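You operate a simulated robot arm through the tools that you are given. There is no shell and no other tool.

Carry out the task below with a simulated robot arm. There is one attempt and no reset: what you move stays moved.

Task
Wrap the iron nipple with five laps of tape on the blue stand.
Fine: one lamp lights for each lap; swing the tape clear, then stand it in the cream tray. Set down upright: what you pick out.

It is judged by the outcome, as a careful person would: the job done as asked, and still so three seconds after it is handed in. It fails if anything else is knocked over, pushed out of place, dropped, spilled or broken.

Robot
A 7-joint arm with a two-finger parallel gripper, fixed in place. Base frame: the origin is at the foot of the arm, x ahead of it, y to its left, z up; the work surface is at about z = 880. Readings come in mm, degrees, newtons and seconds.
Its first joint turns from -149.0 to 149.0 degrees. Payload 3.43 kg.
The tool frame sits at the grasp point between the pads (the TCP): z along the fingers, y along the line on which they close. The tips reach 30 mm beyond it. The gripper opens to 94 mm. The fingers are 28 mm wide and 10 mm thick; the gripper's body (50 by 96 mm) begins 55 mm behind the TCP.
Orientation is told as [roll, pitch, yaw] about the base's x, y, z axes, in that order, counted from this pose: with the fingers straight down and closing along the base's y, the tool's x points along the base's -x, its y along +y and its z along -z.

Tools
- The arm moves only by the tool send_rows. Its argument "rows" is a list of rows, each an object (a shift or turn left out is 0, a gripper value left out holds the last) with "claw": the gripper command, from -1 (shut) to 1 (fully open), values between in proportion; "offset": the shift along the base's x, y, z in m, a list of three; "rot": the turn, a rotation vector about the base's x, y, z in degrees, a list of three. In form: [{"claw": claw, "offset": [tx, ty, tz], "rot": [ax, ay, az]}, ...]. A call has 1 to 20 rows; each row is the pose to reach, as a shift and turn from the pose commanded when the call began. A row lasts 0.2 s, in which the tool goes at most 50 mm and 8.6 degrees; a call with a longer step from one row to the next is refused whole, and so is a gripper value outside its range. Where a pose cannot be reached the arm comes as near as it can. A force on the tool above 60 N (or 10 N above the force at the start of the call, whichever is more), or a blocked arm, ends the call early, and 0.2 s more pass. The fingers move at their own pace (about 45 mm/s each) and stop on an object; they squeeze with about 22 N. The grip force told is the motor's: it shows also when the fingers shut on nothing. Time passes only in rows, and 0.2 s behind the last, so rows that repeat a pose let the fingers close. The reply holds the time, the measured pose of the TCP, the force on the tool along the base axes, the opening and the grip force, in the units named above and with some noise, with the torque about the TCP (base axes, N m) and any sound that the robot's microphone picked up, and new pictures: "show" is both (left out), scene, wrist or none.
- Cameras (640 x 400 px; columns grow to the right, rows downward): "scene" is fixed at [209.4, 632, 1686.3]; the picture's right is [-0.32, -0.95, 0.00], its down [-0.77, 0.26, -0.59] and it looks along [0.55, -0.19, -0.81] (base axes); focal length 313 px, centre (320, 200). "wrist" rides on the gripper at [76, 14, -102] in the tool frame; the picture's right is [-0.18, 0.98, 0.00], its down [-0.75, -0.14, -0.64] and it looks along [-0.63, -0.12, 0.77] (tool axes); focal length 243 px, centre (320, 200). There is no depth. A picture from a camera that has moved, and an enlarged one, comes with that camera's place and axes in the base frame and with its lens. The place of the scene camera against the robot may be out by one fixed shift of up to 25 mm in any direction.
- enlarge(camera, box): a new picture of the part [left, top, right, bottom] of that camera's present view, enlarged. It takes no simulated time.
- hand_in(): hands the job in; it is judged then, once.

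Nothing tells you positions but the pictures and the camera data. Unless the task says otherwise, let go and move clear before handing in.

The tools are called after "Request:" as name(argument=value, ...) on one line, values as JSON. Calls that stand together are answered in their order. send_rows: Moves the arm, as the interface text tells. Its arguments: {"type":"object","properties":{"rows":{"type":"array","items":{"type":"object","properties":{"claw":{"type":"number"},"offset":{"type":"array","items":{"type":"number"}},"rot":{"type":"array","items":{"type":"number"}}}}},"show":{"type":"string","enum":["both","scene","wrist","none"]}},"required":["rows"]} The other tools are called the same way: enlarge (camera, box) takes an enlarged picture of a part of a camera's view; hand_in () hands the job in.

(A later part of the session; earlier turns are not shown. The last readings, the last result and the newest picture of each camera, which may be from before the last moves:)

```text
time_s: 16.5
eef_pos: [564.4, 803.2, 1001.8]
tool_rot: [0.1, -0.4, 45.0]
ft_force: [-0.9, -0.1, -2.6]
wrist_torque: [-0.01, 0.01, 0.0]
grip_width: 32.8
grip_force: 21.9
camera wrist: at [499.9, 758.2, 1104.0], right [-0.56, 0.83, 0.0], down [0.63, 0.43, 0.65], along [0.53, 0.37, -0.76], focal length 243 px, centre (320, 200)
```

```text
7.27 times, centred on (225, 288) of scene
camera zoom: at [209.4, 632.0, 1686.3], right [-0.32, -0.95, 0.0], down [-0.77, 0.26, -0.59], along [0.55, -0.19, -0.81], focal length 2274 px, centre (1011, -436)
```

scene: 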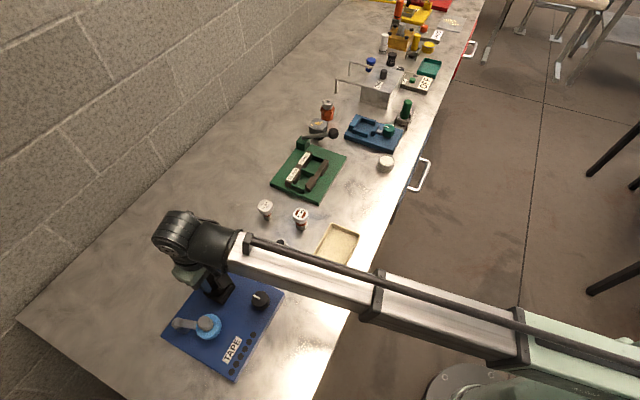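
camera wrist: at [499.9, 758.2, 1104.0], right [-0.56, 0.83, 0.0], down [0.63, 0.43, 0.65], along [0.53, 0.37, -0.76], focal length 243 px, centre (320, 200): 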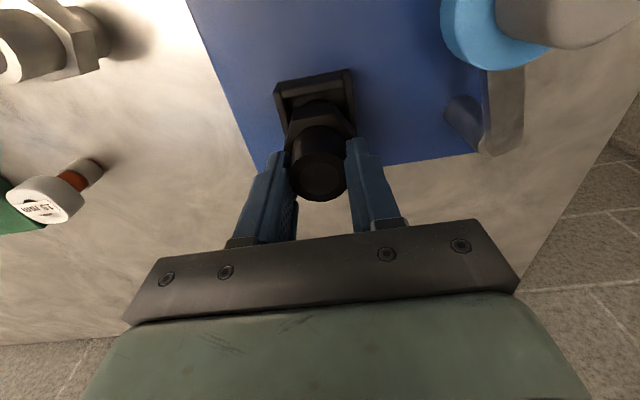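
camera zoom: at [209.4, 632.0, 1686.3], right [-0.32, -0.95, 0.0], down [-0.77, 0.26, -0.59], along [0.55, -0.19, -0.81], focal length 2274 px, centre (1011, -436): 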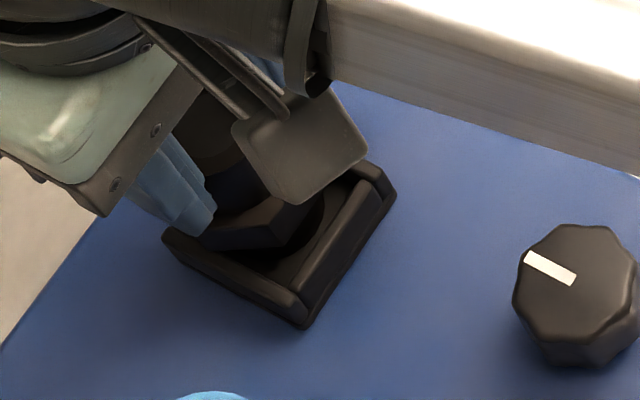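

Triangulating again, the nest rim is at z≈935, floor z≈917 and centre about (557.6, 797.6), so the nipple is inside but ~4 mm too far outward. I'll shift it inward and then lower gently.

Request:
send_rows(rows=[{"claw": -1, "offset": [-0.0013, -0.0015, 0]}, {"offset": [-0.0027, -0.0031, 0]}, {"offset": [-0.0027, -0.0031, 0]}, {"offset": [-0.0027, -0.0031, 0]}], show="wrist")

Request:
enlarge(camera="wrist", box=[260, 60, 380, 150])

```text
time_s: 17.5
eef_pos: [561.6, 799.9, 1001.3]
tool_rot: [0.2, -0.3, 45.0]
ft_force: [-0.3, 0.6, -3.0]
wrist_torque: [0.03, -0.03, -0.01]
grip_width: 32.5
grip_force: 21.7
camera wrist: at [497.0, 755.3, 1104.1], right [-0.56, 0.83, 0.0], down [0.63, 0.43, 0.65], along [0.53, 0.37, -0.76], focal length 243 px, centre (320, 200)
```

wrist: 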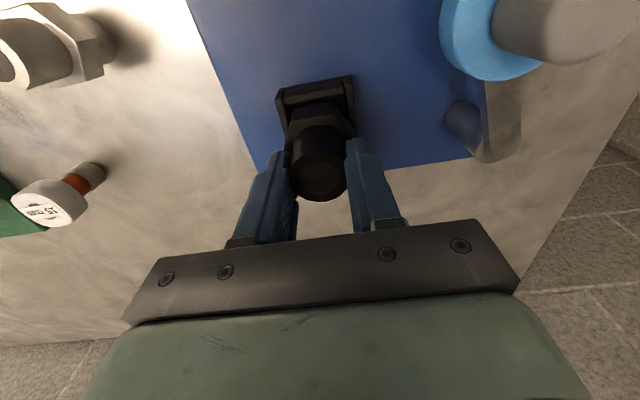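

```text
4.44 times, centred on (320, 105) of wrist
camera zoom: at [497.0, 755.3, 1104.1], right [-0.56, 0.83, 0.0], down [0.63, 0.43, 0.65], along [0.53, 0.37, -0.76], focal length 1078 px, centre (320, 622)
```

zoom: 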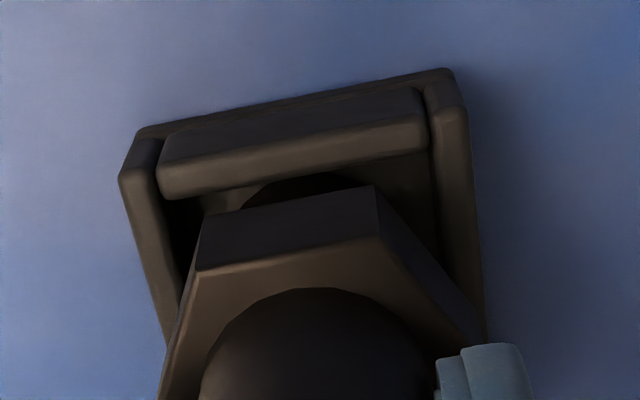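

Now the gaps look balanced. Lowering gently toward the floor.

Request:
send_rows(rows=[{"claw": -1, "offset": [0, 0, -0.001]}, {"offset": [0, 0, -0.002]}, {"offset": [0, 0, -0.003]}, {"offset": [0, 0, -0.003]}], show="none")

Request:
send_rows(rows=[{"claw": -1, "offset": [0, 0, -0.0005]}, {"offset": [0, 0, -0.001]}, {"offset": [0, 0, -0.001]}], show="none")

```text
time_s: 18.5
eef_pos: [559.9, 801.1, 998.6]
tool_rot: [0.1, -0.3, 45.0]
ft_force: [-1.2, -1.2, 15.0]
wrist_torque: [0.19, -0.06, -0.01]
grip_width: 32.8
grip_force: 21.5
```

```text
time_s: 19.3
eef_pos: [560.3, 801.4, 998.6]
tool_rot: [0.1, -0.4, 45.0]
ft_force: [1.3, 0.0, 31.3]
wrist_torque: [0.39, -0.33, -0.01]
grip_width: 32.4
grip_force: 21.8
```

That's clean, purely vertical contact: the nipple is on the nest floor. I'll ease off and release.

Request:
send_rows(rows=[{"claw": -1, "offset": [0, 0, 0.001]}, {"offset": [0, 0, 0.0018]}, {"offset": [0, 0, 0.0018]}], show="none")

Request:
send_rows(rows=[{"claw": -0.2}, {"claw": 0.0}, {"claw": 0.1}, {"claw": 0.1}, {"claw": 0.1}], show="both")

Request:
enlarge(camera="wrist", box=[220, 50, 440, 230])

```text
time_s: 20.1
eef_pos: [560.4, 799.8, 999.0]
tool_rot: [0.0, -0.4, 45.1]
ft_force: [-1.8, 2.7, 19.9]
wrist_torque: [0.33, -0.03, 0.01]
grip_width: 32.9
grip_force: 21.5
```

```text
time_s: 21.3
eef_pos: [561.3, 799.0, 999.1]
tool_rot: [0.1, -0.2, 45.1]
ft_force: [-0.1, 0.2, -0.2]
wrist_torque: [-0.01, 0.02, 0.02]
grip_width: 52.0
grip_force: 0.1
camera wrist: at [496.9, 755.1, 1101.0], right [-0.56, 0.83, 0.0], down [0.63, 0.43, 0.65], along [0.53, 0.37, -0.76], focal length 243 px, centre (320, 200)
```

scene: 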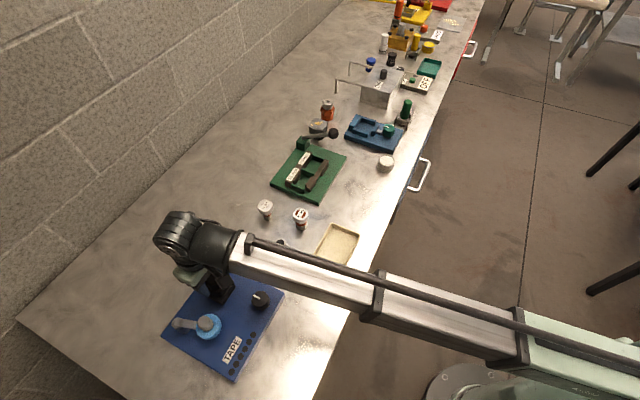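
wrist: 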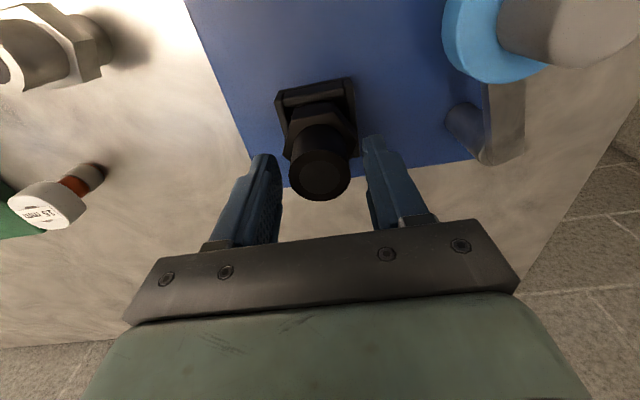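

```text
2.22 times, centred on (330, 140) of wrist
camera zoom: at [496.9, 755.1, 1101.0], right [-0.56, 0.83, 0.0], down [0.63, 0.43, 0.65], along [0.53, 0.37, -0.76], focal length 539 px, centre (298, 333)
```

zoom: 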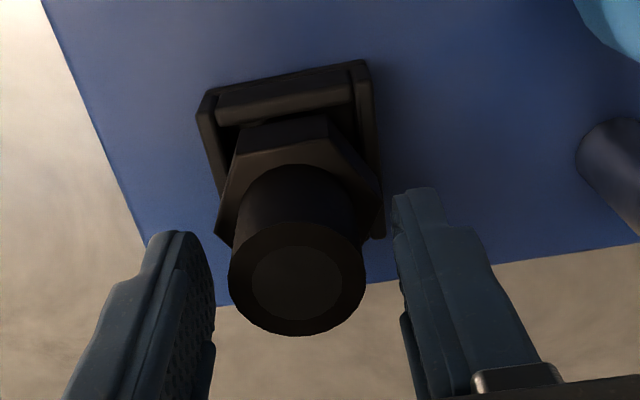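

The nipple is standing in the nest. I'll rise straight up and back off to view the stand.

Request:
send_rows(rows=[{"claw": 0.1, "offset": [0, 0, 0.02]}, {"offset": [0, 0, 0.05]}, {"offset": [0, 0, 0.08]}, {"offset": [0, 0, 0.1]}, {"offset": [-0.03, -0.03, 0.1]}, {"offset": [-0.06, -0.06, 0.1]}, {"offset": [-0.06, -0.06, 0.1]}])

Request:
enlarge(camera="wrist", box=[220, 20, 520, 200])

Request:
enlarge(camera="scene", box=[160, 255, 300, 385])

```text
time_s: 22.9
eef_pos: [502.9, 739.3, 1098.8]
tool_rot: [0.1, -0.3, 45.0]
ft_force: [-0.4, 0.0, 1.5]
wrist_torque: [0.0, -0.02, 0.02]
grip_width: 51.7
grip_force: 0.1
camera wrist: at [437.8, 694.5, 1202.3], right [-0.56, 0.83, 0.0], down [0.63, 0.43, 0.65], along [0.53, 0.37, -0.76], focal length 243 px, centre (320, 200)
```

scene: 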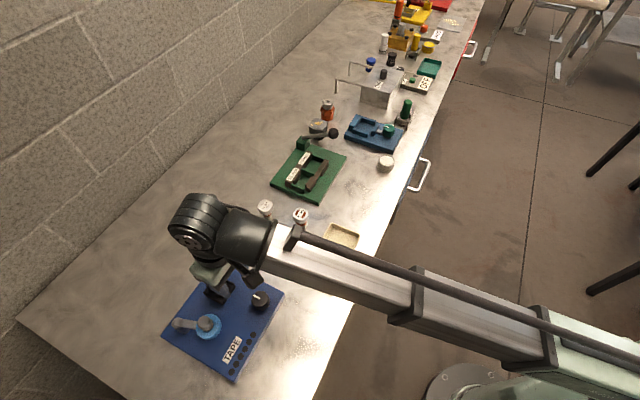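
wrist: 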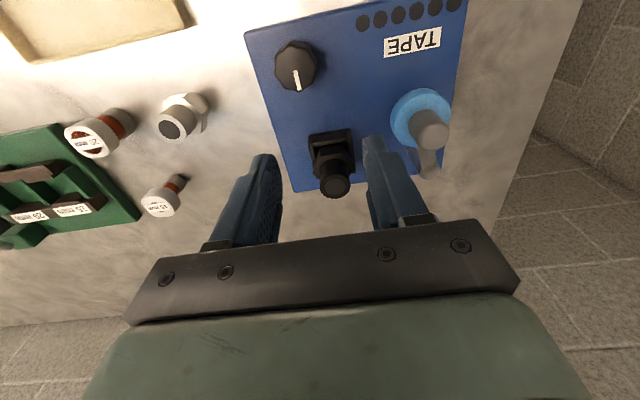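

```text
2.13 times, centred on (370, 110) of wrist
camera zoom: at [437.8, 694.5, 1202.3], right [-0.56, 0.83, 0.0], down [0.63, 0.43, 0.65], along [0.53, 0.37, -0.76], focal length 518 px, centre (213, 392)
```

zoom: 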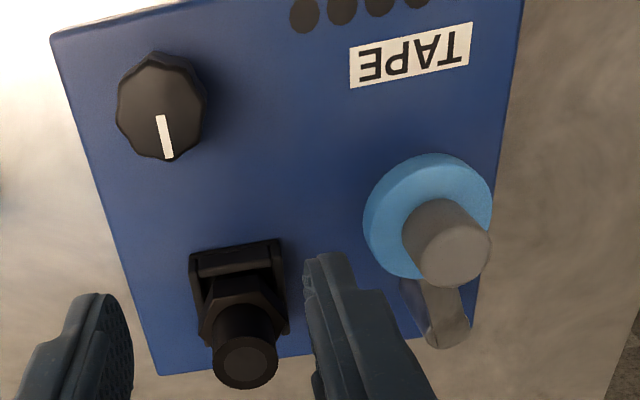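

```text
3.08 times, centred on (230, 320) of scene
camera zoom: at [209.4, 632.0, 1686.3], right [-0.32, -0.95, 0.0], down [-0.77, 0.26, -0.59], along [0.55, -0.19, -0.81], focal length 962 px, centre (597, -169)
```

zoom: 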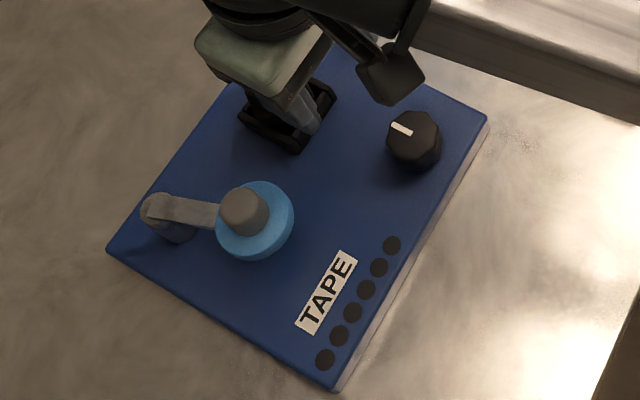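

The nipple is seated in the nest. The tape roll sits on the end of an arm pivoting near (494, 888), with a gray handle knob on top near (455, 820). I'll go look at that knob from another angle to fix its position and height.

Request:
send_rows(rows=[{"claw": 0.1, "offset": [-0.01, 0.012, 0.005], "rot": [0, 0, 7.5]}, {"offset": [-0.02, 0.025, 0.01], "rot": [0, 0, 15]}, {"offset": [-0.03, 0.04, 0.015], "rot": [0, 0, 22.5]}, {"offset": [-0.04, 0.065, 0.02], "rot": [0, 0, 30]}, {"offset": [-0.045, 0.075, 0.02], "rot": [0, 0, 30]}, {"offset": [-0.045, 0.075, 0.02], "rot": [0, 0, 30]}])

Request:
enlarge(camera="wrist", box=[220, 70, 440, 230])

```text
time_s: 24.3
eef_pos: [454.5, 815.6, 1120.2]
tool_rot: [0.1, -0.3, 75.1]
ft_force: [0.1, -0.2, -0.2]
wrist_torque: [-0.01, 0.0, 0.01]
grip_width: 51.8
grip_force: 0.1
camera wrist: at [421.5, 743.6, 1222.4], right [-0.9, 0.43, 0.0], down [0.33, 0.69, 0.65], along [0.28, 0.58, -0.76], focal length 243 px, centre (320, 200)
```

scene: 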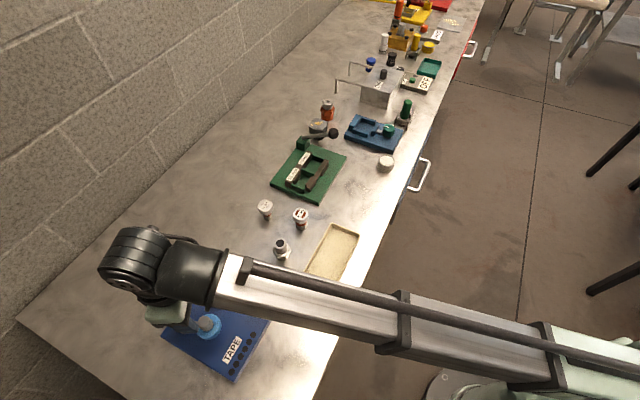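
wrist: 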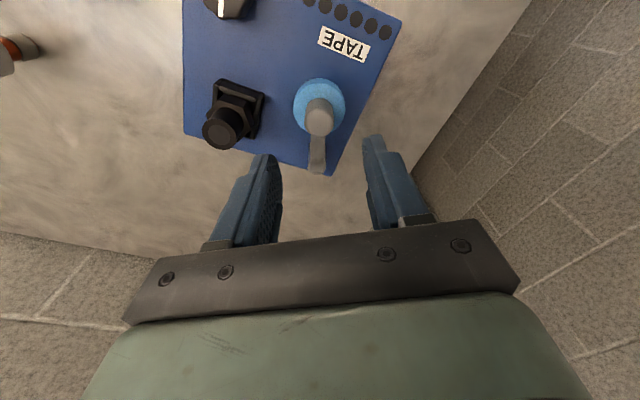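

```text
2.50 times, centred on (330, 150) of wrist
camera zoom: at [421.5, 743.6, 1222.4], right [-0.9, 0.43, 0.0], down [0.33, 0.69, 0.65], along [0.28, 0.58, -0.76], focal length 606 px, centre (295, 325)
```

zoom: 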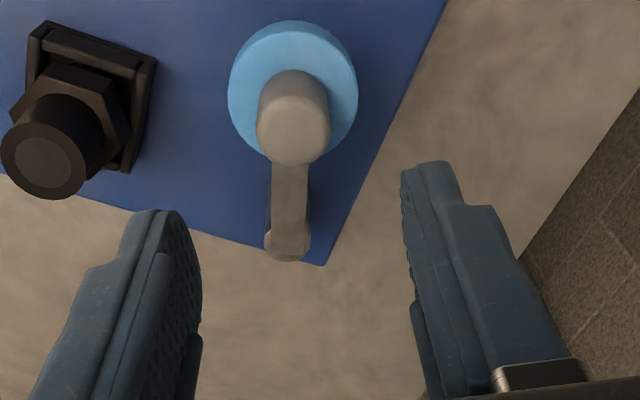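

From this view the knob's axis is near (459, 824) with its top around z 1008; the roll's top is near z 970, and the arm pivot is near (495, 889). I'll lower the half-open fingers to cage the knob, stopping a bit high to check.

Request:
send_rows(rows=[{"claw": -0.05, "offset": [0.0033, 0.0105, -0.02], "rot": [0, 0, -6]}, {"offset": [0.0033, 0.0105, -0.045], "rot": [0, 0, -6]}, {"offset": [0.0033, 0.0105, -0.065], "rot": [0, 0, -6]}, {"offset": [0.0033, 0.0105, -0.075], "rot": [0, 0, -6]}, {"offset": [0.0033, 0.0105, -0.075], "rot": [0, 0, -6]}])

Request:
enlarge(camera="wrist", box=[220, 70, 440, 230])

Request:
enlarge(camera="scene", box=[120, 260, 280, 380])

```text
time_s: 25.5
eef_pos: [459.3, 825.0, 1044.3]
tool_rot: [0.0, -0.3, 69.0]
ft_force: [-0.3, 0.3, 0.0]
wrist_torque: [-0.02, -0.01, -0.04]
grip_width: 44.7
grip_force: 0.0
camera wrist: at [418.1, 758.2, 1146.6], right [-0.85, 0.52, 0.0], down [0.4, 0.65, 0.65], along [0.34, 0.55, -0.76], focal length 243 px, centre (320, 200)
```

scene: 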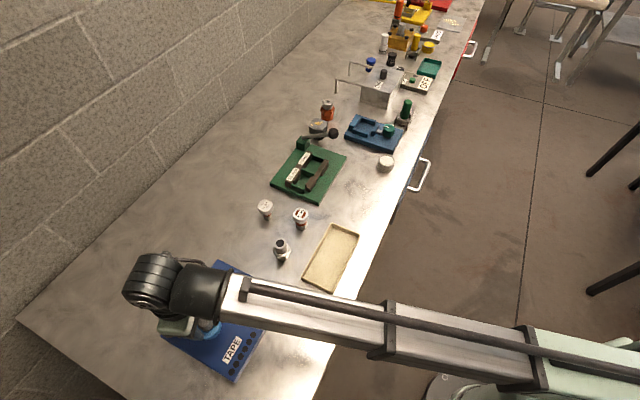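
wrist: 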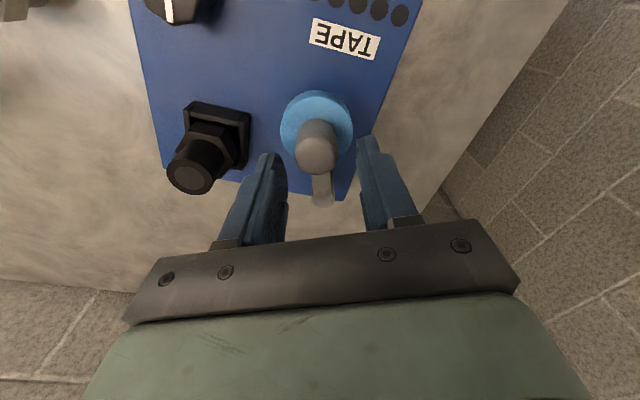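

```text
2.50 times, centred on (330, 150) of wrist
camera zoom: at [418.1, 758.2, 1146.6], right [-0.85, 0.52, 0.0], down [0.4, 0.65, 0.65], along [0.34, 0.55, -0.76], focal length 606 px, centre (295, 325)
```

zoom: 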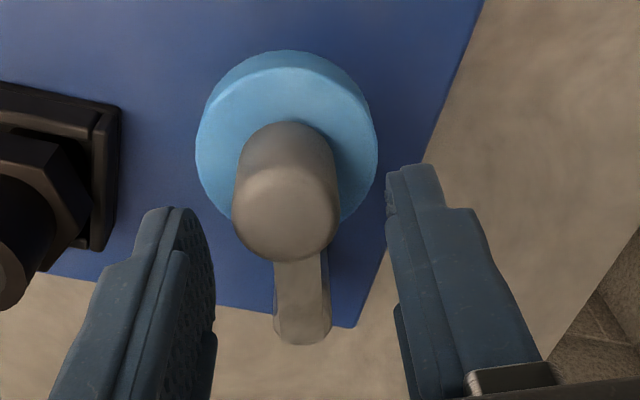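

```text
3.33 times, centred on (200, 320) of scene
camera zoom: at [209.4, 632.0, 1686.3], right [-0.32, -0.95, 0.0], down [-0.77, 0.26, -0.59], along [0.55, -0.19, -0.81], focal length 1042 px, centre (720, -200)
```

zoom: 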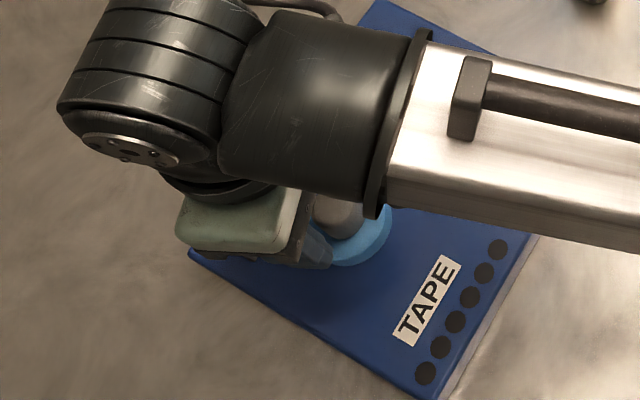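

The knob is centred between the fingers at (460.5, 824.5). Lowering so the tips cage the knob top but stay above the nipple's top height.

Request:
send_rows(rows=[{"claw": -0.05, "offset": [0.001, 0.0, -0.008]}, {"offset": [0.002, 0.0, -0.014]}, {"offset": [0.002, 0.0, -0.019]}, {"offset": [0.002, 0.0, -0.019]}], show="wrist")

Request:
enlarge(camera="wrist", box=[220, 90, 440, 250])

```text
time_s: 26.5
eef_pos: [460.9, 826.7, 1026.0]
tool_rot: [0.1, -0.2, 69.1]
ft_force: [-1.2, 1.2, -0.5]
wrist_torque: [-0.04, -0.05, -0.02]
grip_width: 44.7
grip_force: 0.1
camera wrist: at [420.1, 759.0, 1127.7], right [-0.85, 0.52, 0.0], down [0.4, 0.65, 0.65], along [0.34, 0.55, -0.76], focal length 243 px, centre (320, 200)
```

wrist: 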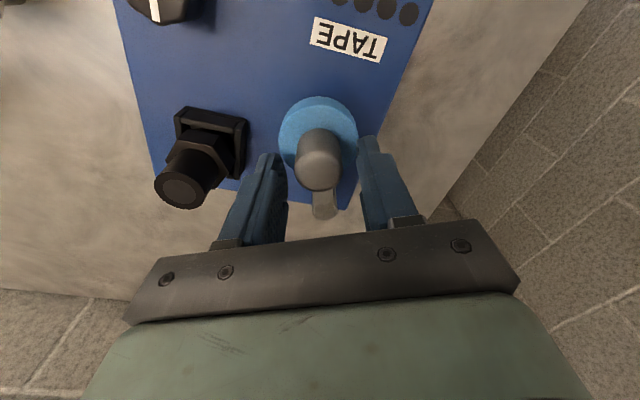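

```text
2.50 times, centred on (330, 170) of wrist
camera zoom: at [420.1, 759.0, 1127.7], right [-0.85, 0.52, 0.0], down [0.4, 0.65, 0.65], along [0.34, 0.55, -0.76], focal length 606 px, centre (295, 275)
```

zoom: 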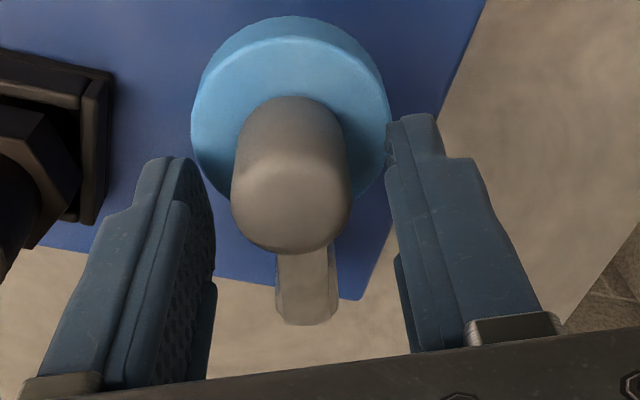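

The knob sits between the fingers. I'll sweep along the arc about the pivot toward the nipple, partway first.

Request:
send_rows(rows=[{"claw": -0.05, "offset": [0.0083, -0.0022, 0], "rot": [0, 0, 0]}, {"offset": [0.0144, -0.0045, 0], "rot": [0, 0, 3]}, {"offset": [0.0202, -0.0061, 0], "rot": [0, 0, 6]}, {"offset": [0.0262, -0.0073, 0], "rot": [0, 0, 9]}, {"offset": [0.0324, -0.0078, 0], "rot": [0, 0, 12]}, {"offset": [0.0386, -0.0079, 0], "rot": [0, 0, 15]}, {"offset": [0.0386, -0.0079, 0], "rot": [0, 0, 15]}])

Request:
enlarge(camera="wrist", box=[200, 50, 440, 230])

```text
time_s: 28.1
eef_pos: [500.7, 818.0, 1025.6]
tool_rot: [0.0, -0.3, 84.0]
ft_force: [0.4, -0.7, 0.3]
wrist_torque: [-0.01, 0.0, 0.0]
grip_width: 44.7
grip_force: 0.0
camera wrist: at [478.6, 742.4, 1127.7], right [-0.96, 0.29, 0.0], down [0.22, 0.73, 0.65], along [0.18, 0.62, -0.76], focal length 243 px, centre (320, 200)
```

scene: 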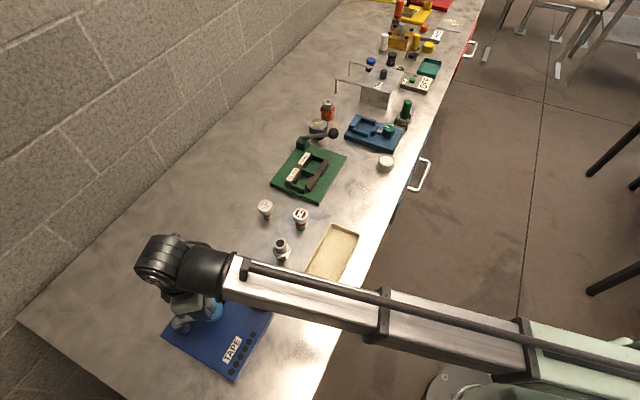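
wrist: 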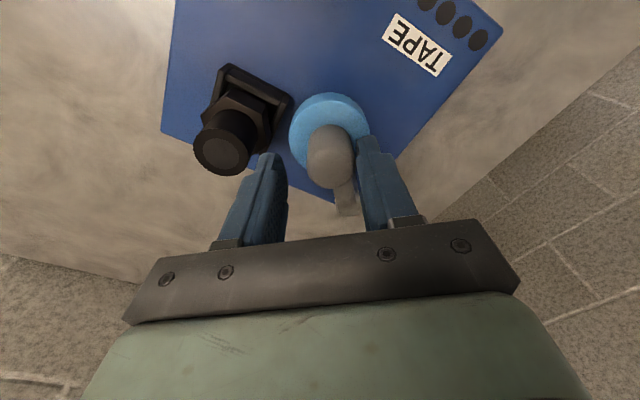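

```text
2.22 times, centred on (320, 140) of wrist
camera zoom: at [478.6, 742.4, 1127.7], right [-0.96, 0.29, 0.0], down [0.22, 0.73, 0.65], along [0.18, 0.62, -0.76], focal length 539 px, centre (320, 333)
```

zoom: 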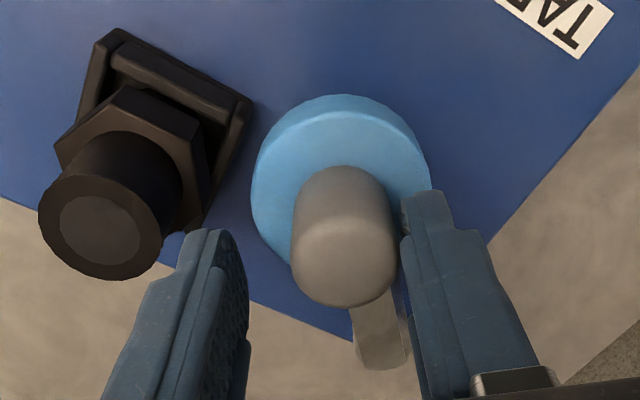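

The arm swings easily. Continuing along the arc toward contact with the nipple, slower.

Request:
send_rows(rows=[{"claw": -0.05, "offset": [0.0061, 0.0006, 0], "rot": [0, 0, 3]}, {"offset": [0.0121, 0.0016, 0], "rot": [0, 0, 6]}, {"offset": [0.0181, 0.0031, 0], "rot": [0, 0, 9]}, {"offset": [0.0229, 0.0047, 0], "rot": [0, 0, 11]}, {"offset": [0.0262, 0.0061, 0], "rot": [0, 0, 13]}, {"offset": [0.0262, 0.0061, 0], "rot": [0, 0, 13]}])

Request:
enlarge(camera="wrist", box=[200, 50, 440, 230])

```text
time_s: 29.5
eef_pos: [526.8, 823.9, 1024.5]
tool_rot: [0.1, -0.3, 97.1]
ft_force: [-1.7, 0.9, 1.1]
wrist_torque: [0.02, 0.01, -0.04]
grip_width: 45.7
grip_force: 1.4
camera wrist: at [521.5, 745.3, 1127.7], right [-1.0, 0.06, 0.0], down [0.05, 0.76, 0.65], along [0.04, 0.64, -0.76], focal length 243 px, centre (320, 200)
```

scene: 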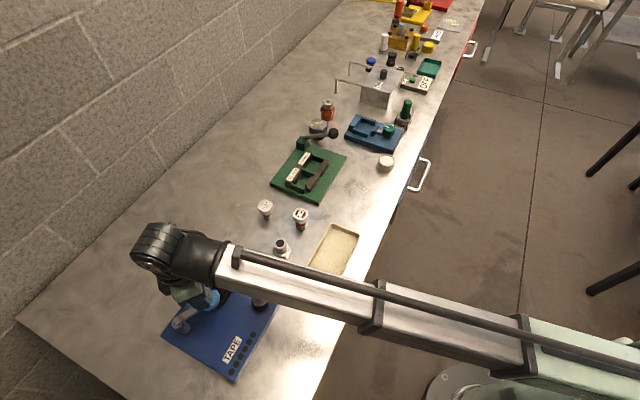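
wrist: 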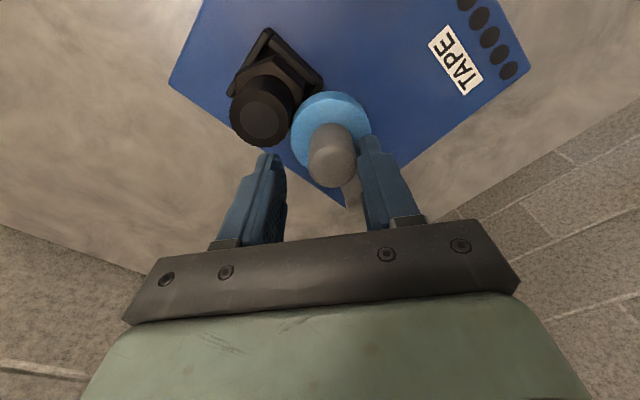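

```text
2.22 times, centred on (320, 140) of wrist
camera zoom: at [521.5, 745.3, 1127.7], right [-1.0, 0.06, 0.0], down [0.05, 0.76, 0.65], along [0.04, 0.64, -0.76], focal length 539 px, centre (320, 333)
```

zoom: 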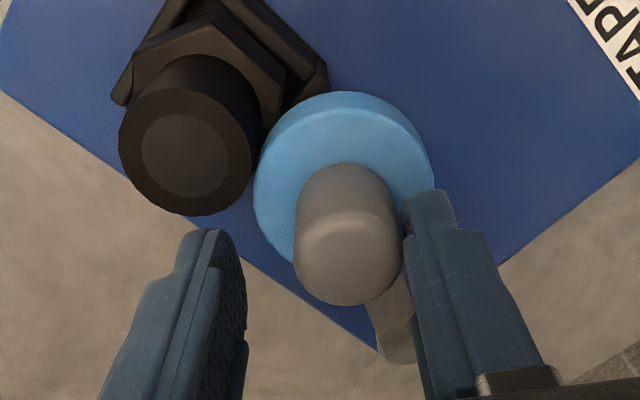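

The roll is almost touching the nipple tube (about 2–3 mm gap). Nudging a few more degrees while watching force.

Request:
send_rows(rows=[{"claw": -0.05, "offset": [0.0015, 0.0007, 0], "rot": [0, 0, 0.7]}, {"offset": [0.003, 0.0014, 0], "rot": [0, 0, 1.4]}, {"offset": [0.003, 0.0014, 0], "rot": [0, 0, 1.4]}], show="wrist")

Request:
enlarge(camera="wrist", box=[200, 50, 440, 230])

```text
time_s: 30.3
eef_pos: [528.2, 824.7, 1025.2]
tool_rot: [0.1, -0.4, 98.4]
ft_force: [-10.9, -6.2, 2.4]
wrist_torque: [-0.05, 0.07, -0.03]
grip_width: 50.8
grip_force: 5.5
camera wrist: at [525.8, 746.2, 1127.7], right [-1.0, 0.04, 0.0], down [0.03, 0.76, 0.65], along [0.02, 0.64, -0.76], focal length 243 px, centre (320, 200)
```

wrist: 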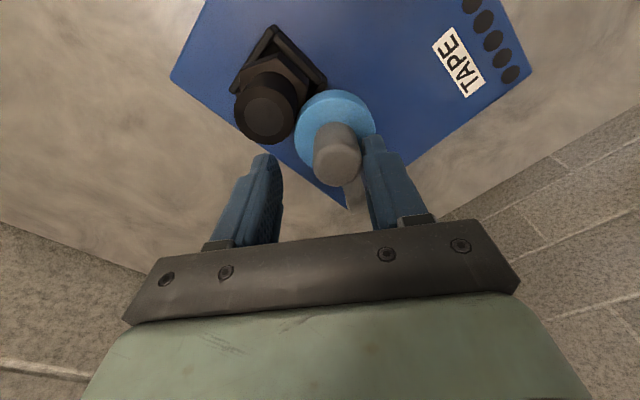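

```text
2.22 times, centred on (320, 140) of wrist
camera zoom: at [525.8, 746.2, 1127.7], right [-1.0, 0.04, 0.0], down [0.03, 0.76, 0.65], along [0.02, 0.64, -0.76], focal length 539 px, centre (320, 333)
```

zoom: 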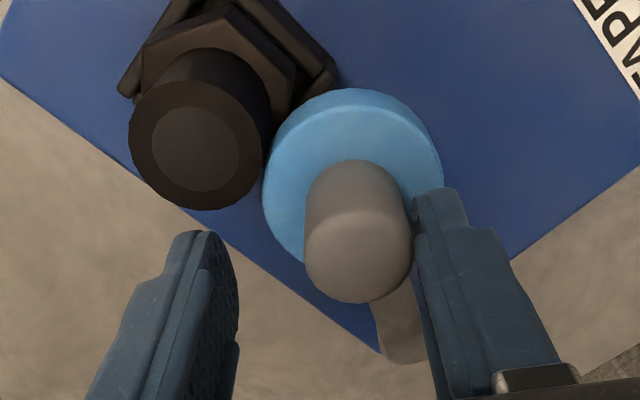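

Contact: about 12 N and the fingers were back-driven, so the roll is against the nipple. I'll relax, lift away and verify it stays.

Request:
send_rows(rows=[{"claw": -0.05, "offset": [-0.006, -0.002, 0]}, {"offset": [-0.008, -0.003, 0]}, {"offset": [-0.008, -0.003, 0.03]}, {"offset": [-0.008, -0.003, 0.06]}, {"offset": [-0.008, -0.003, 0.08]}, {"offset": [-0.03, -0.05, 0.09]}, {"offset": [-0.03, -0.05, 0.09]}])

Request:
enlarge(camera="wrist", box=[200, 50, 440, 230])

Request:
enlarge(camera="scene", box=[160, 255, 300, 385])

```text
refused: row 6 steps farther than a row can; nothing moved
```

```text
2.22 times, centred on (320, 140) of wrist
camera zoom: at [525.8, 746.2, 1127.7], right [-1.0, 0.04, 0.0], down [0.03, 0.76, 0.65], along [0.02, 0.64, -0.76], focal length 539 px, centre (320, 333)
```

zoom: 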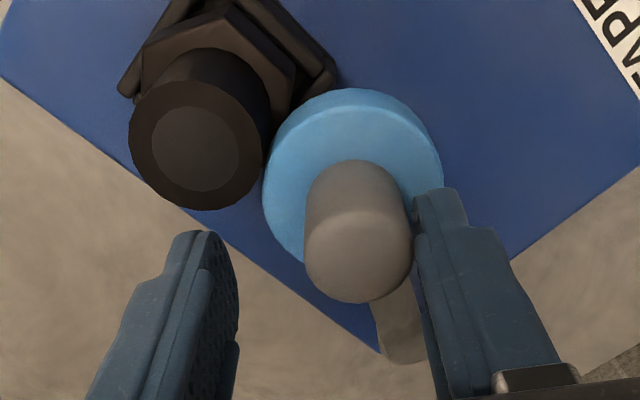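

```text
3.08 times, centred on (230, 320) of scene
camera zoom: at [209.4, 632.0, 1686.3], right [-0.32, -0.95, 0.0], down [-0.77, 0.26, -0.59], along [0.55, -0.19, -0.81], focal length 962 px, centre (597, -169)
```

zoom: 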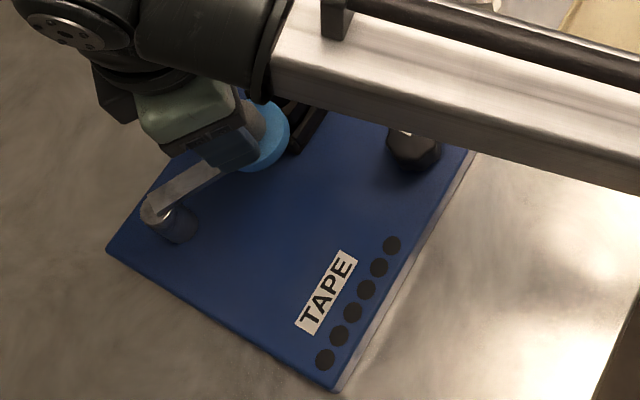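

The roll is visibly against the nipple; the last call was refused for too long a step, so nothing moved. Repeating the retreat with smaller steps.

Request:
send_rows(rows=[{"claw": -0.05, "offset": [-0.005, -0.002, 0]}, {"offset": [-0.008, -0.003, 0]}, {"offset": [-0.008, -0.003, 0.03]}, {"offset": [-0.008, -0.003, 0.06]}, {"offset": [-0.008, -0.003, 0.08]}, {"offset": [-0.02, -0.025, 0.09]}, {"offset": [-0.03, -0.05, 0.09]}, {"offset": [-0.03, -0.05, 0.09]}])

Request:
enlarge(camera="wrist", box=[200, 50, 440, 230])

Request:
enlarge(camera="scene", box=[160, 255, 300, 385])

```text
time_s: 32.1
eef_pos: [499.2, 775.9, 1116.4]
tool_rot: [0.1, -0.3, 98.5]
ft_force: [0.3, 0.0, -0.6]
wrist_torque: [0.01, 0.01, 0.01]
grip_width: 44.7
grip_force: 0.1
camera wrist: at [497.1, 697.3, 1218.2], right [-1.0, 0.04, 0.0], down [0.03, 0.76, 0.65], along [0.02, 0.65, -0.76], focal length 243 px, centre (320, 200)
```

scene: 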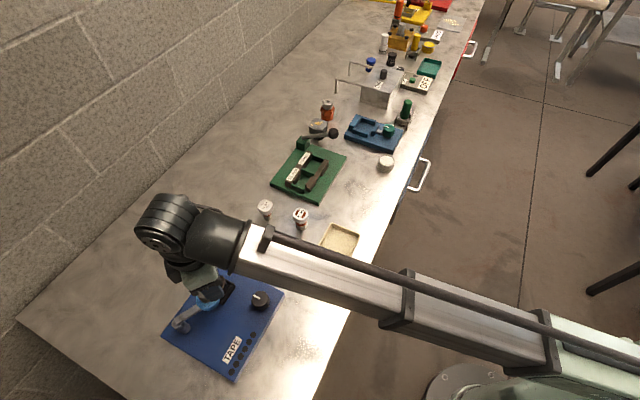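
wrist: 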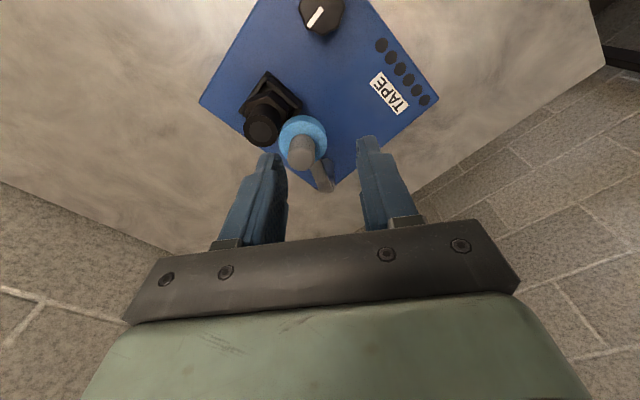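

```text
2.22 times, centred on (320, 140) of wrist
camera zoom: at [497.1, 697.3, 1218.2], right [-1.0, 0.04, 0.0], down [0.03, 0.76, 0.65], along [0.02, 0.65, -0.76], focal length 539 px, centre (320, 333)
```

zoom: 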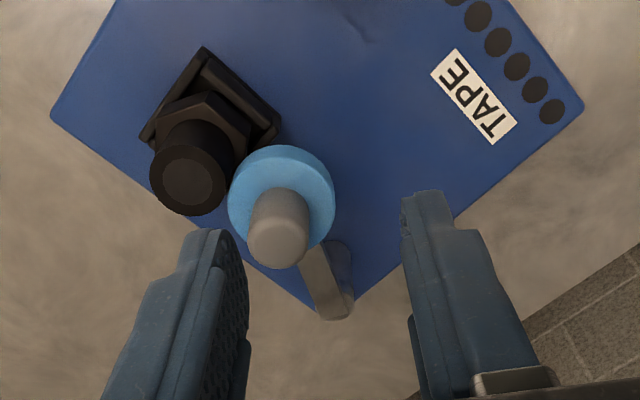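

```text
3.08 times, centred on (230, 320) of scene
camera zoom: at [209.4, 632.0, 1686.3], right [-0.32, -0.95, 0.0], down [-0.77, 0.26, -0.59], along [0.55, -0.19, -0.81], focal length 962 px, centre (597, -169)
```

zoom: 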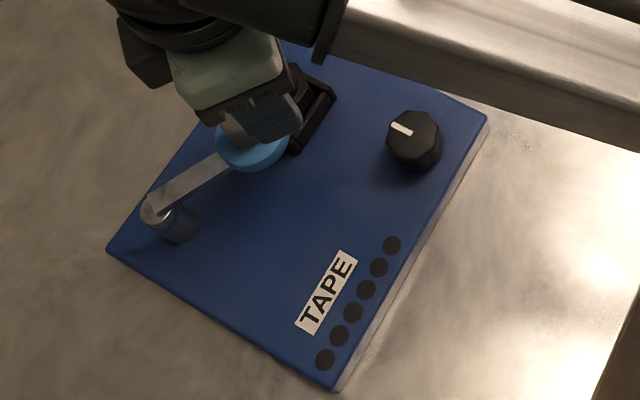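

The tape stays against the nipple. Next is the black turning knob near (494, 705); I'll move above it and inspect.

Request:
send_rows(rows=[{"claw": 0.3, "offset": [-0.001, -0.03, -0.01]}, {"offset": [-0.003, -0.06, -0.025]}, {"offset": [-0.0043, -0.0686, -0.055]}, {"offset": [-0.0043, -0.0686, -0.085]}, {"offset": [-0.0043, -0.0686, -0.085]}])

Request:
enlarge(camera="wrist", box=[220, 60, 440, 230])

```text
time_s: 33.3
eef_pos: [492.8, 705.3, 1031.3]
tool_rot: [0.1, -0.4, 98.4]
ft_force: [-0.2, -0.2, 0.2]
wrist_torque: [-0.02, -0.02, 0.0]
grip_width: 61.3
grip_force: 0.2
camera wrist: at [490.8, 627.6, 1133.3], right [-1.0, 0.04, 0.0], down [0.03, 0.76, 0.65], along [0.02, 0.65, -0.76], focal length 243 px, centre (320, 200)
```

scene: 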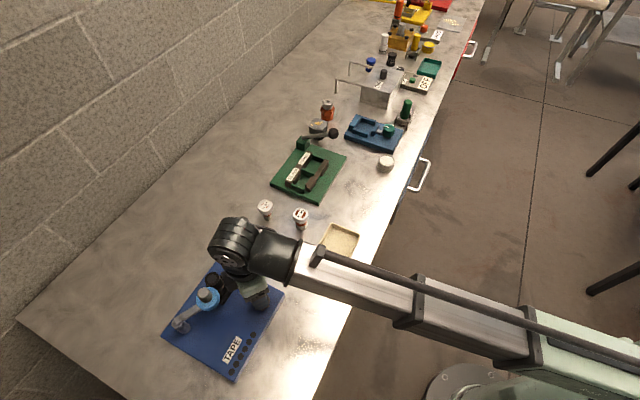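
wrist: 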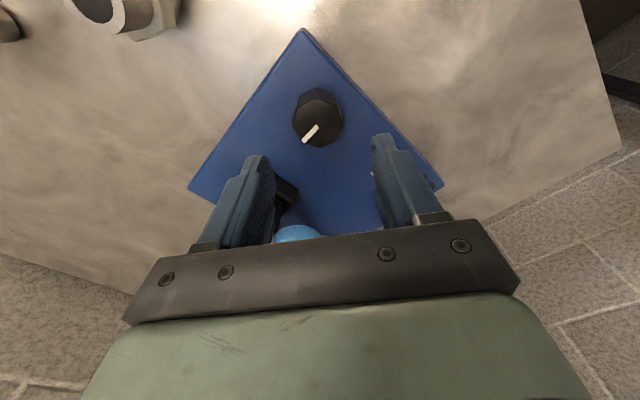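

```text
2.35 times, centred on (330, 145) of wrist
camera zoom: at [490.8, 627.6, 1133.3], right [-1.0, 0.04, 0.0], down [0.03, 0.76, 0.65], along [0.02, 0.65, -0.76], focal length 571 px, centre (296, 329)
```

zoom: 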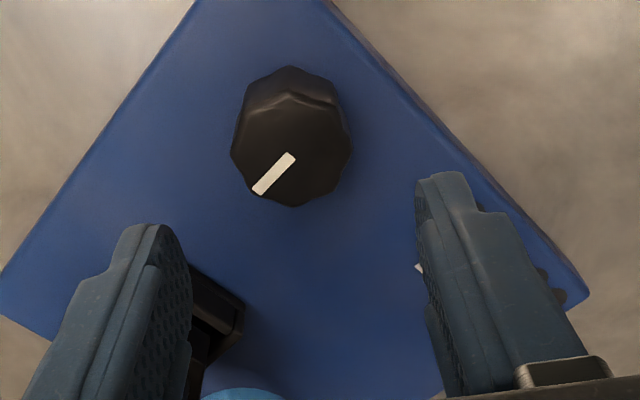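

The knob is ~41 mm wide with its top near z 947, centred about (495, 706). Before gripping, I'll find the wrist's turning range by rotating in the air above it.

Request:
send_rows(rows=[{"claw": 0.3, "rot": [0, 0, 8]}, {"rot": [0, 0, 16]}, {"rot": [0, 0, 24]}, {"rot": [0, 0, 32]}, {"rot": [0, 0, 40]}, {"rot": [0, 0, 48]}, {"rot": [0, 0, 56]}, {"rot": [0, 0, 64]}, {"rot": [0, 0, 72]}, {"rot": [0, 0, 80]}, {"rot": [0, 0, 88]}, {"rot": [0, 0, 96]}, {"rot": [0, 0, 96]}], show="scene")

```text
time_s: 36.1
eef_pos: [494.6, 707.6, 1030.1]
tool_rot: [0.2, -0.4, -165.5]
ft_force: [1.0, -1.1, -0.7]
wrist_torque: [0.02, -0.03, 0.03]
grip_width: 61.2
grip_force: 0.0
```

scene: 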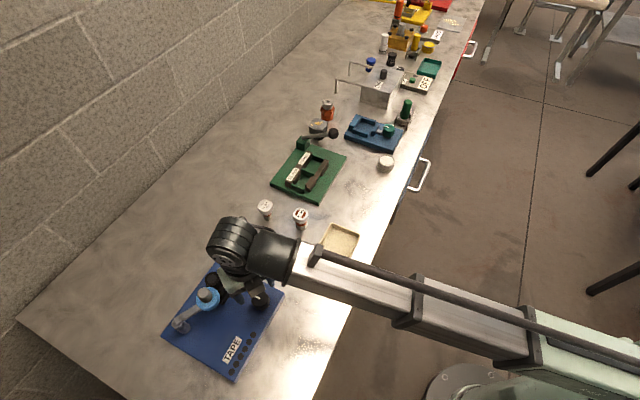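

The wrist reached 194° without trouble; testing a bit further.

Request:
send_rows(rows=[{"claw": 0.3, "rot": [0, 0, 8]}, {"rot": [0, 0, 16]}, {"rot": [0, 0, 24]}, {"rot": [0, 0, 32]}, {"rot": [0, 0, 40]}, {"rot": [0, 0, 48]}, {"rot": [0, 0, 56]}, {"rot": [0, 0, 64]}, {"rot": [0, 0, 64]}], show="scene")

```text
time_s: 38.1
eef_pos: [494.0, 707.2, 1029.6]
tool_rot: [0.1, -0.4, -129.7]
ft_force: [0.6, 0.6, -0.2]
wrist_torque: [0.0, 0.03, -0.01]
grip_width: 61.1
grip_force: 0.0
out of reach, approached as far as the arm can: row 5, 6, 7, 8, 9
```

scene: 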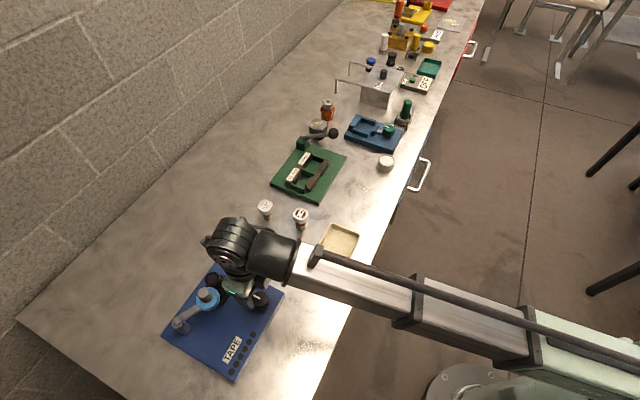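

The wrist's upper limit is about 230°. I'll step back to ~226° and check the knob's centring from this opposite viewpoint.

Request:
send_rows(rows=[{"claw": 0.3, "rot": [0, 0, -8]}, {"rot": [0, 0, -16]}, {"rot": [0, 0, -24]}, {"rot": [0, 0, -32]}, {"rot": [0, 0, -34]}, {"rot": [0, 0, -34]}], show="both")

Request:
enlarge(camera="wrist", box=[220, 60, 440, 230])

```text
time_s: 39.5
eef_pos: [494.6, 707.6, 1030.5]
tool_rot: [0.1, -0.3, -163.8]
ft_force: [-0.3, -0.3, 0.1]
wrist_torque: [0.0, -0.01, -0.02]
grip_width: 61.2
grip_force: 0.1
camera wrist: at [572.3, 713.9, 1132.9], right [0.1, -1.0, 0.0], down [-0.76, -0.07, 0.65], along [-0.64, -0.06, -0.76], focal length 243 px, centre (320, 200)
```

scene: 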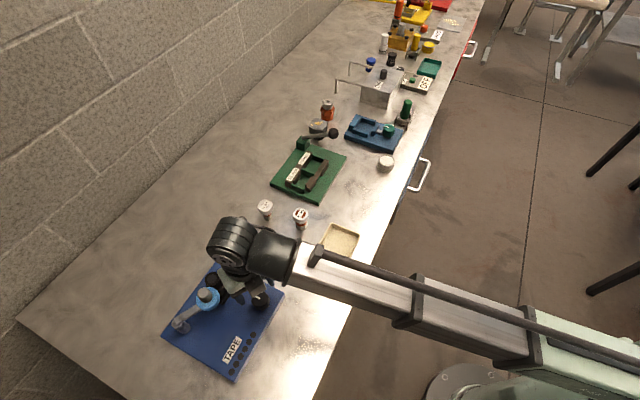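
wrist: 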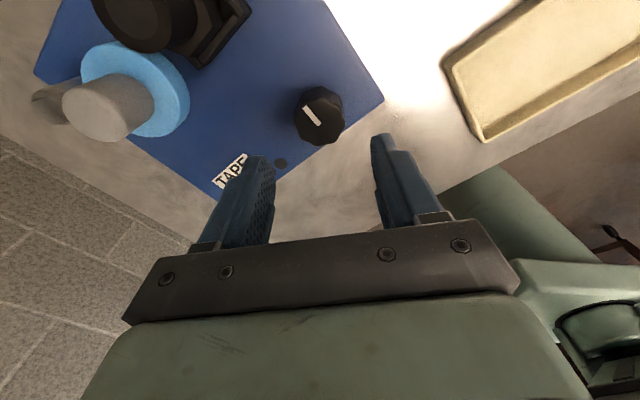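

```text
2.35 times, centred on (330, 145) of wrist
camera zoom: at [572.3, 713.9, 1132.9], right [0.1, -1.0, 0.0], down [-0.76, -0.07, 0.65], along [-0.64, -0.06, -0.76], focal length 571 px, centre (296, 329)
```

zoom: 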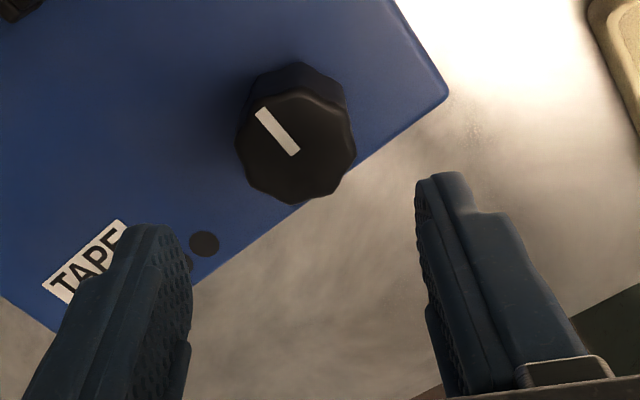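

The knob centre is at about (495.5, 706.3), right under the TCP. I'll turn to ~226°, descend around the knob and close.

Request:
send_rows(rows=[{"claw": 0.3, "rot": [0, 0, 8]}, {"rot": [0, 0, 16]}, {"rot": [0, 0, 24]}, {"rot": [0, 0, 29]}, {"offset": [0, 0, -0.025], "rot": [0, 0, 29]}, {"offset": [0, 0, -0.05], "rot": [0, 0, 29]}, {"offset": [0, 0, -0.065], "rot": [0, 0, 29]}, {"offset": [0, 0, -0.074], "rot": [0, 0, 29]}, {"offset": [0, 0, -0.074], "rot": [0, 0, 29]}], show="both")

Request:
enlarge(camera="wrist", box=[220, 60, 440, 230])

```text
time_s: 41.5
eef_pos: [495.3, 707.7, 955.4]
tool_rot: [0.1, -0.3, -134.7]
ft_force: [0.2, -0.5, 0.5]
wrist_torque: [0.03, 0.0, 0.03]
grip_width: 60.8
grip_force: 0.2
camera wrist: at [558.5, 750.9, 1058.5], right [0.57, -0.82, 0.0], down [-0.63, -0.43, 0.65], along [-0.53, -0.37, -0.76], focal length 243 px, centre (320, 200)
```

scene: 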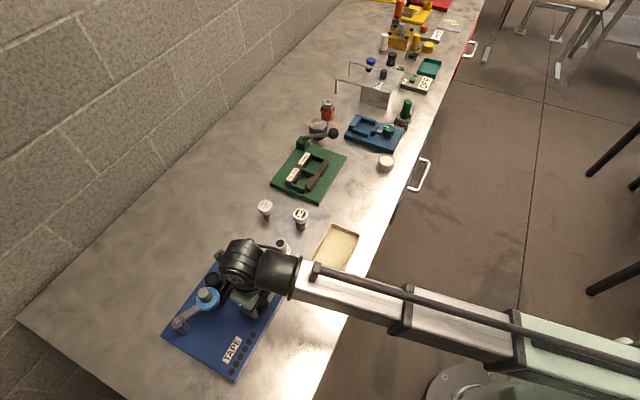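
wrist: 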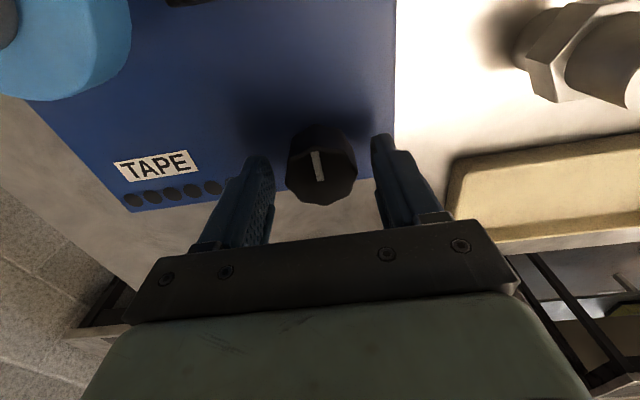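

```text
2.35 times, centred on (330, 145) of wrist
camera zoom: at [558.5, 750.9, 1058.5], right [0.57, -0.82, 0.0], down [-0.63, -0.43, 0.65], along [-0.53, -0.37, -0.76], focal length 571 px, centre (296, 329)
```

zoom: 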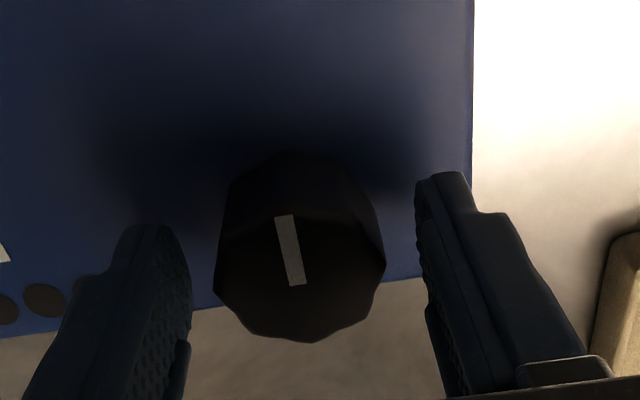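

The knob is centred between the fingers. Closing and making a first small clockwise turn to test.

Request:
send_rows(rows=[{"claw": -1}, {"claw": -1}, {"claw": -1}, {"claw": -1}], show="none")

Request:
send_rows(rows=[{"claw": -1, "rot": [0, 0, -4]}, {"rot": [0, 0, -10]}, {"rot": [0, 0, -18]}, {"rot": [0, 0, -26]}, {"rot": [0, 0, -34]}, {"rot": [0, 0, -42]}, {"rot": [0, 0, -42]}], show="both")

Request:
enlarge(camera="wrist", box=[220, 60, 440, 230])

Request:
enlarge(camera="scene", box=[160, 255, 300, 385])

```text
time_s: 42.5
eef_pos: [495.1, 707.3, 957.4]
tool_rot: [0.0, -0.3, -134.7]
ft_force: [3.6, -4.4, -1.0]
wrist_torque: [0.33, 0.28, -0.01]
grip_width: 39.8
grip_force: 44.9
```

```text
time_s: 44.1
eef_pos: [495.2, 705.6, 956.5]
tool_rot: [0.1, -0.2, -176.8]
ft_force: [-0.9, 6.1, -2.3]
wrist_torque: [0.93, -0.03, 0.01]
grip_width: 39.7
grip_force: 44.6
camera wrist: at [572.2, 696.2, 1058.5], right [-0.13, -0.99, 0.0], down [-0.76, 0.1, 0.65], along [-0.64, 0.08, -0.76], focal length 243 px, centre (320, 200)
```

scene: 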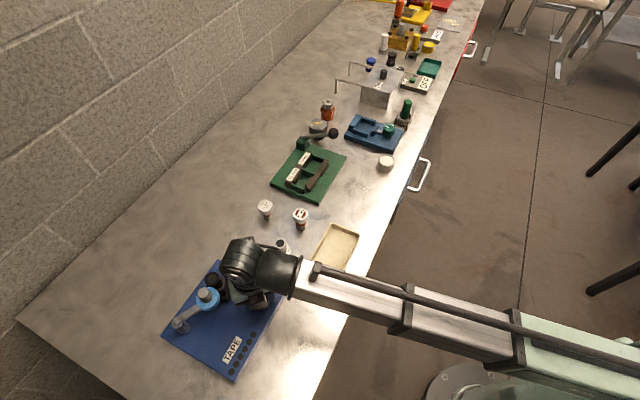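
wrist: 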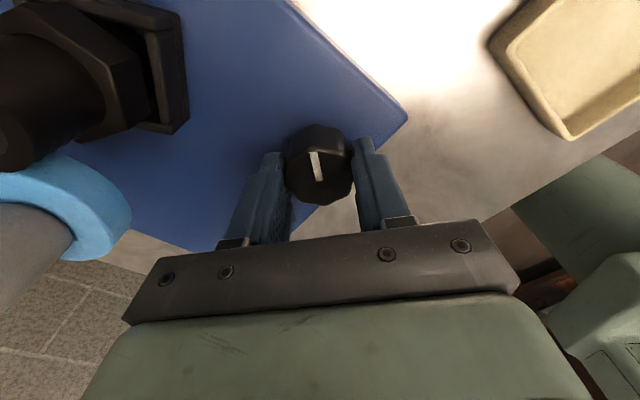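

```text
2.35 times, centred on (330, 145) of wrist
camera zoom: at [572.2, 696.2, 1058.5], right [-0.13, -0.99, 0.0], down [-0.76, 0.1, 0.65], along [-0.64, 0.08, -0.76], focal length 571 px, centre (296, 329)
```

zoom: 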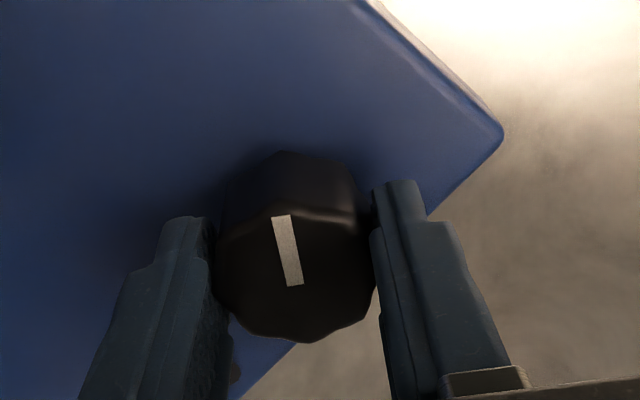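

```text
3.08 times, centred on (230, 320) of scene
camera zoom: at [209.4, 632.0, 1686.3], right [-0.32, -0.95, 0.0], down [-0.77, 0.26, -0.59], along [0.55, -0.19, -0.81], focal length 962 px, centre (597, -169)
```

zoom: 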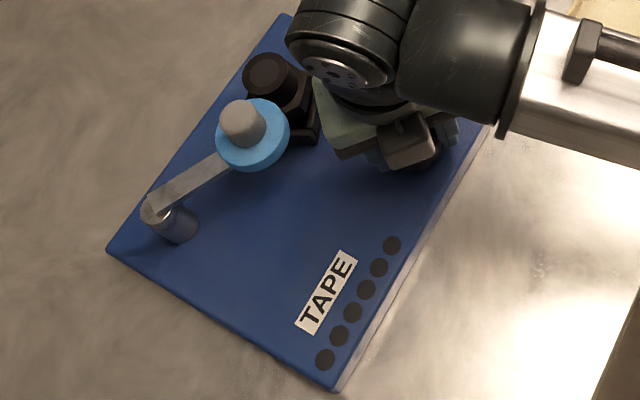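

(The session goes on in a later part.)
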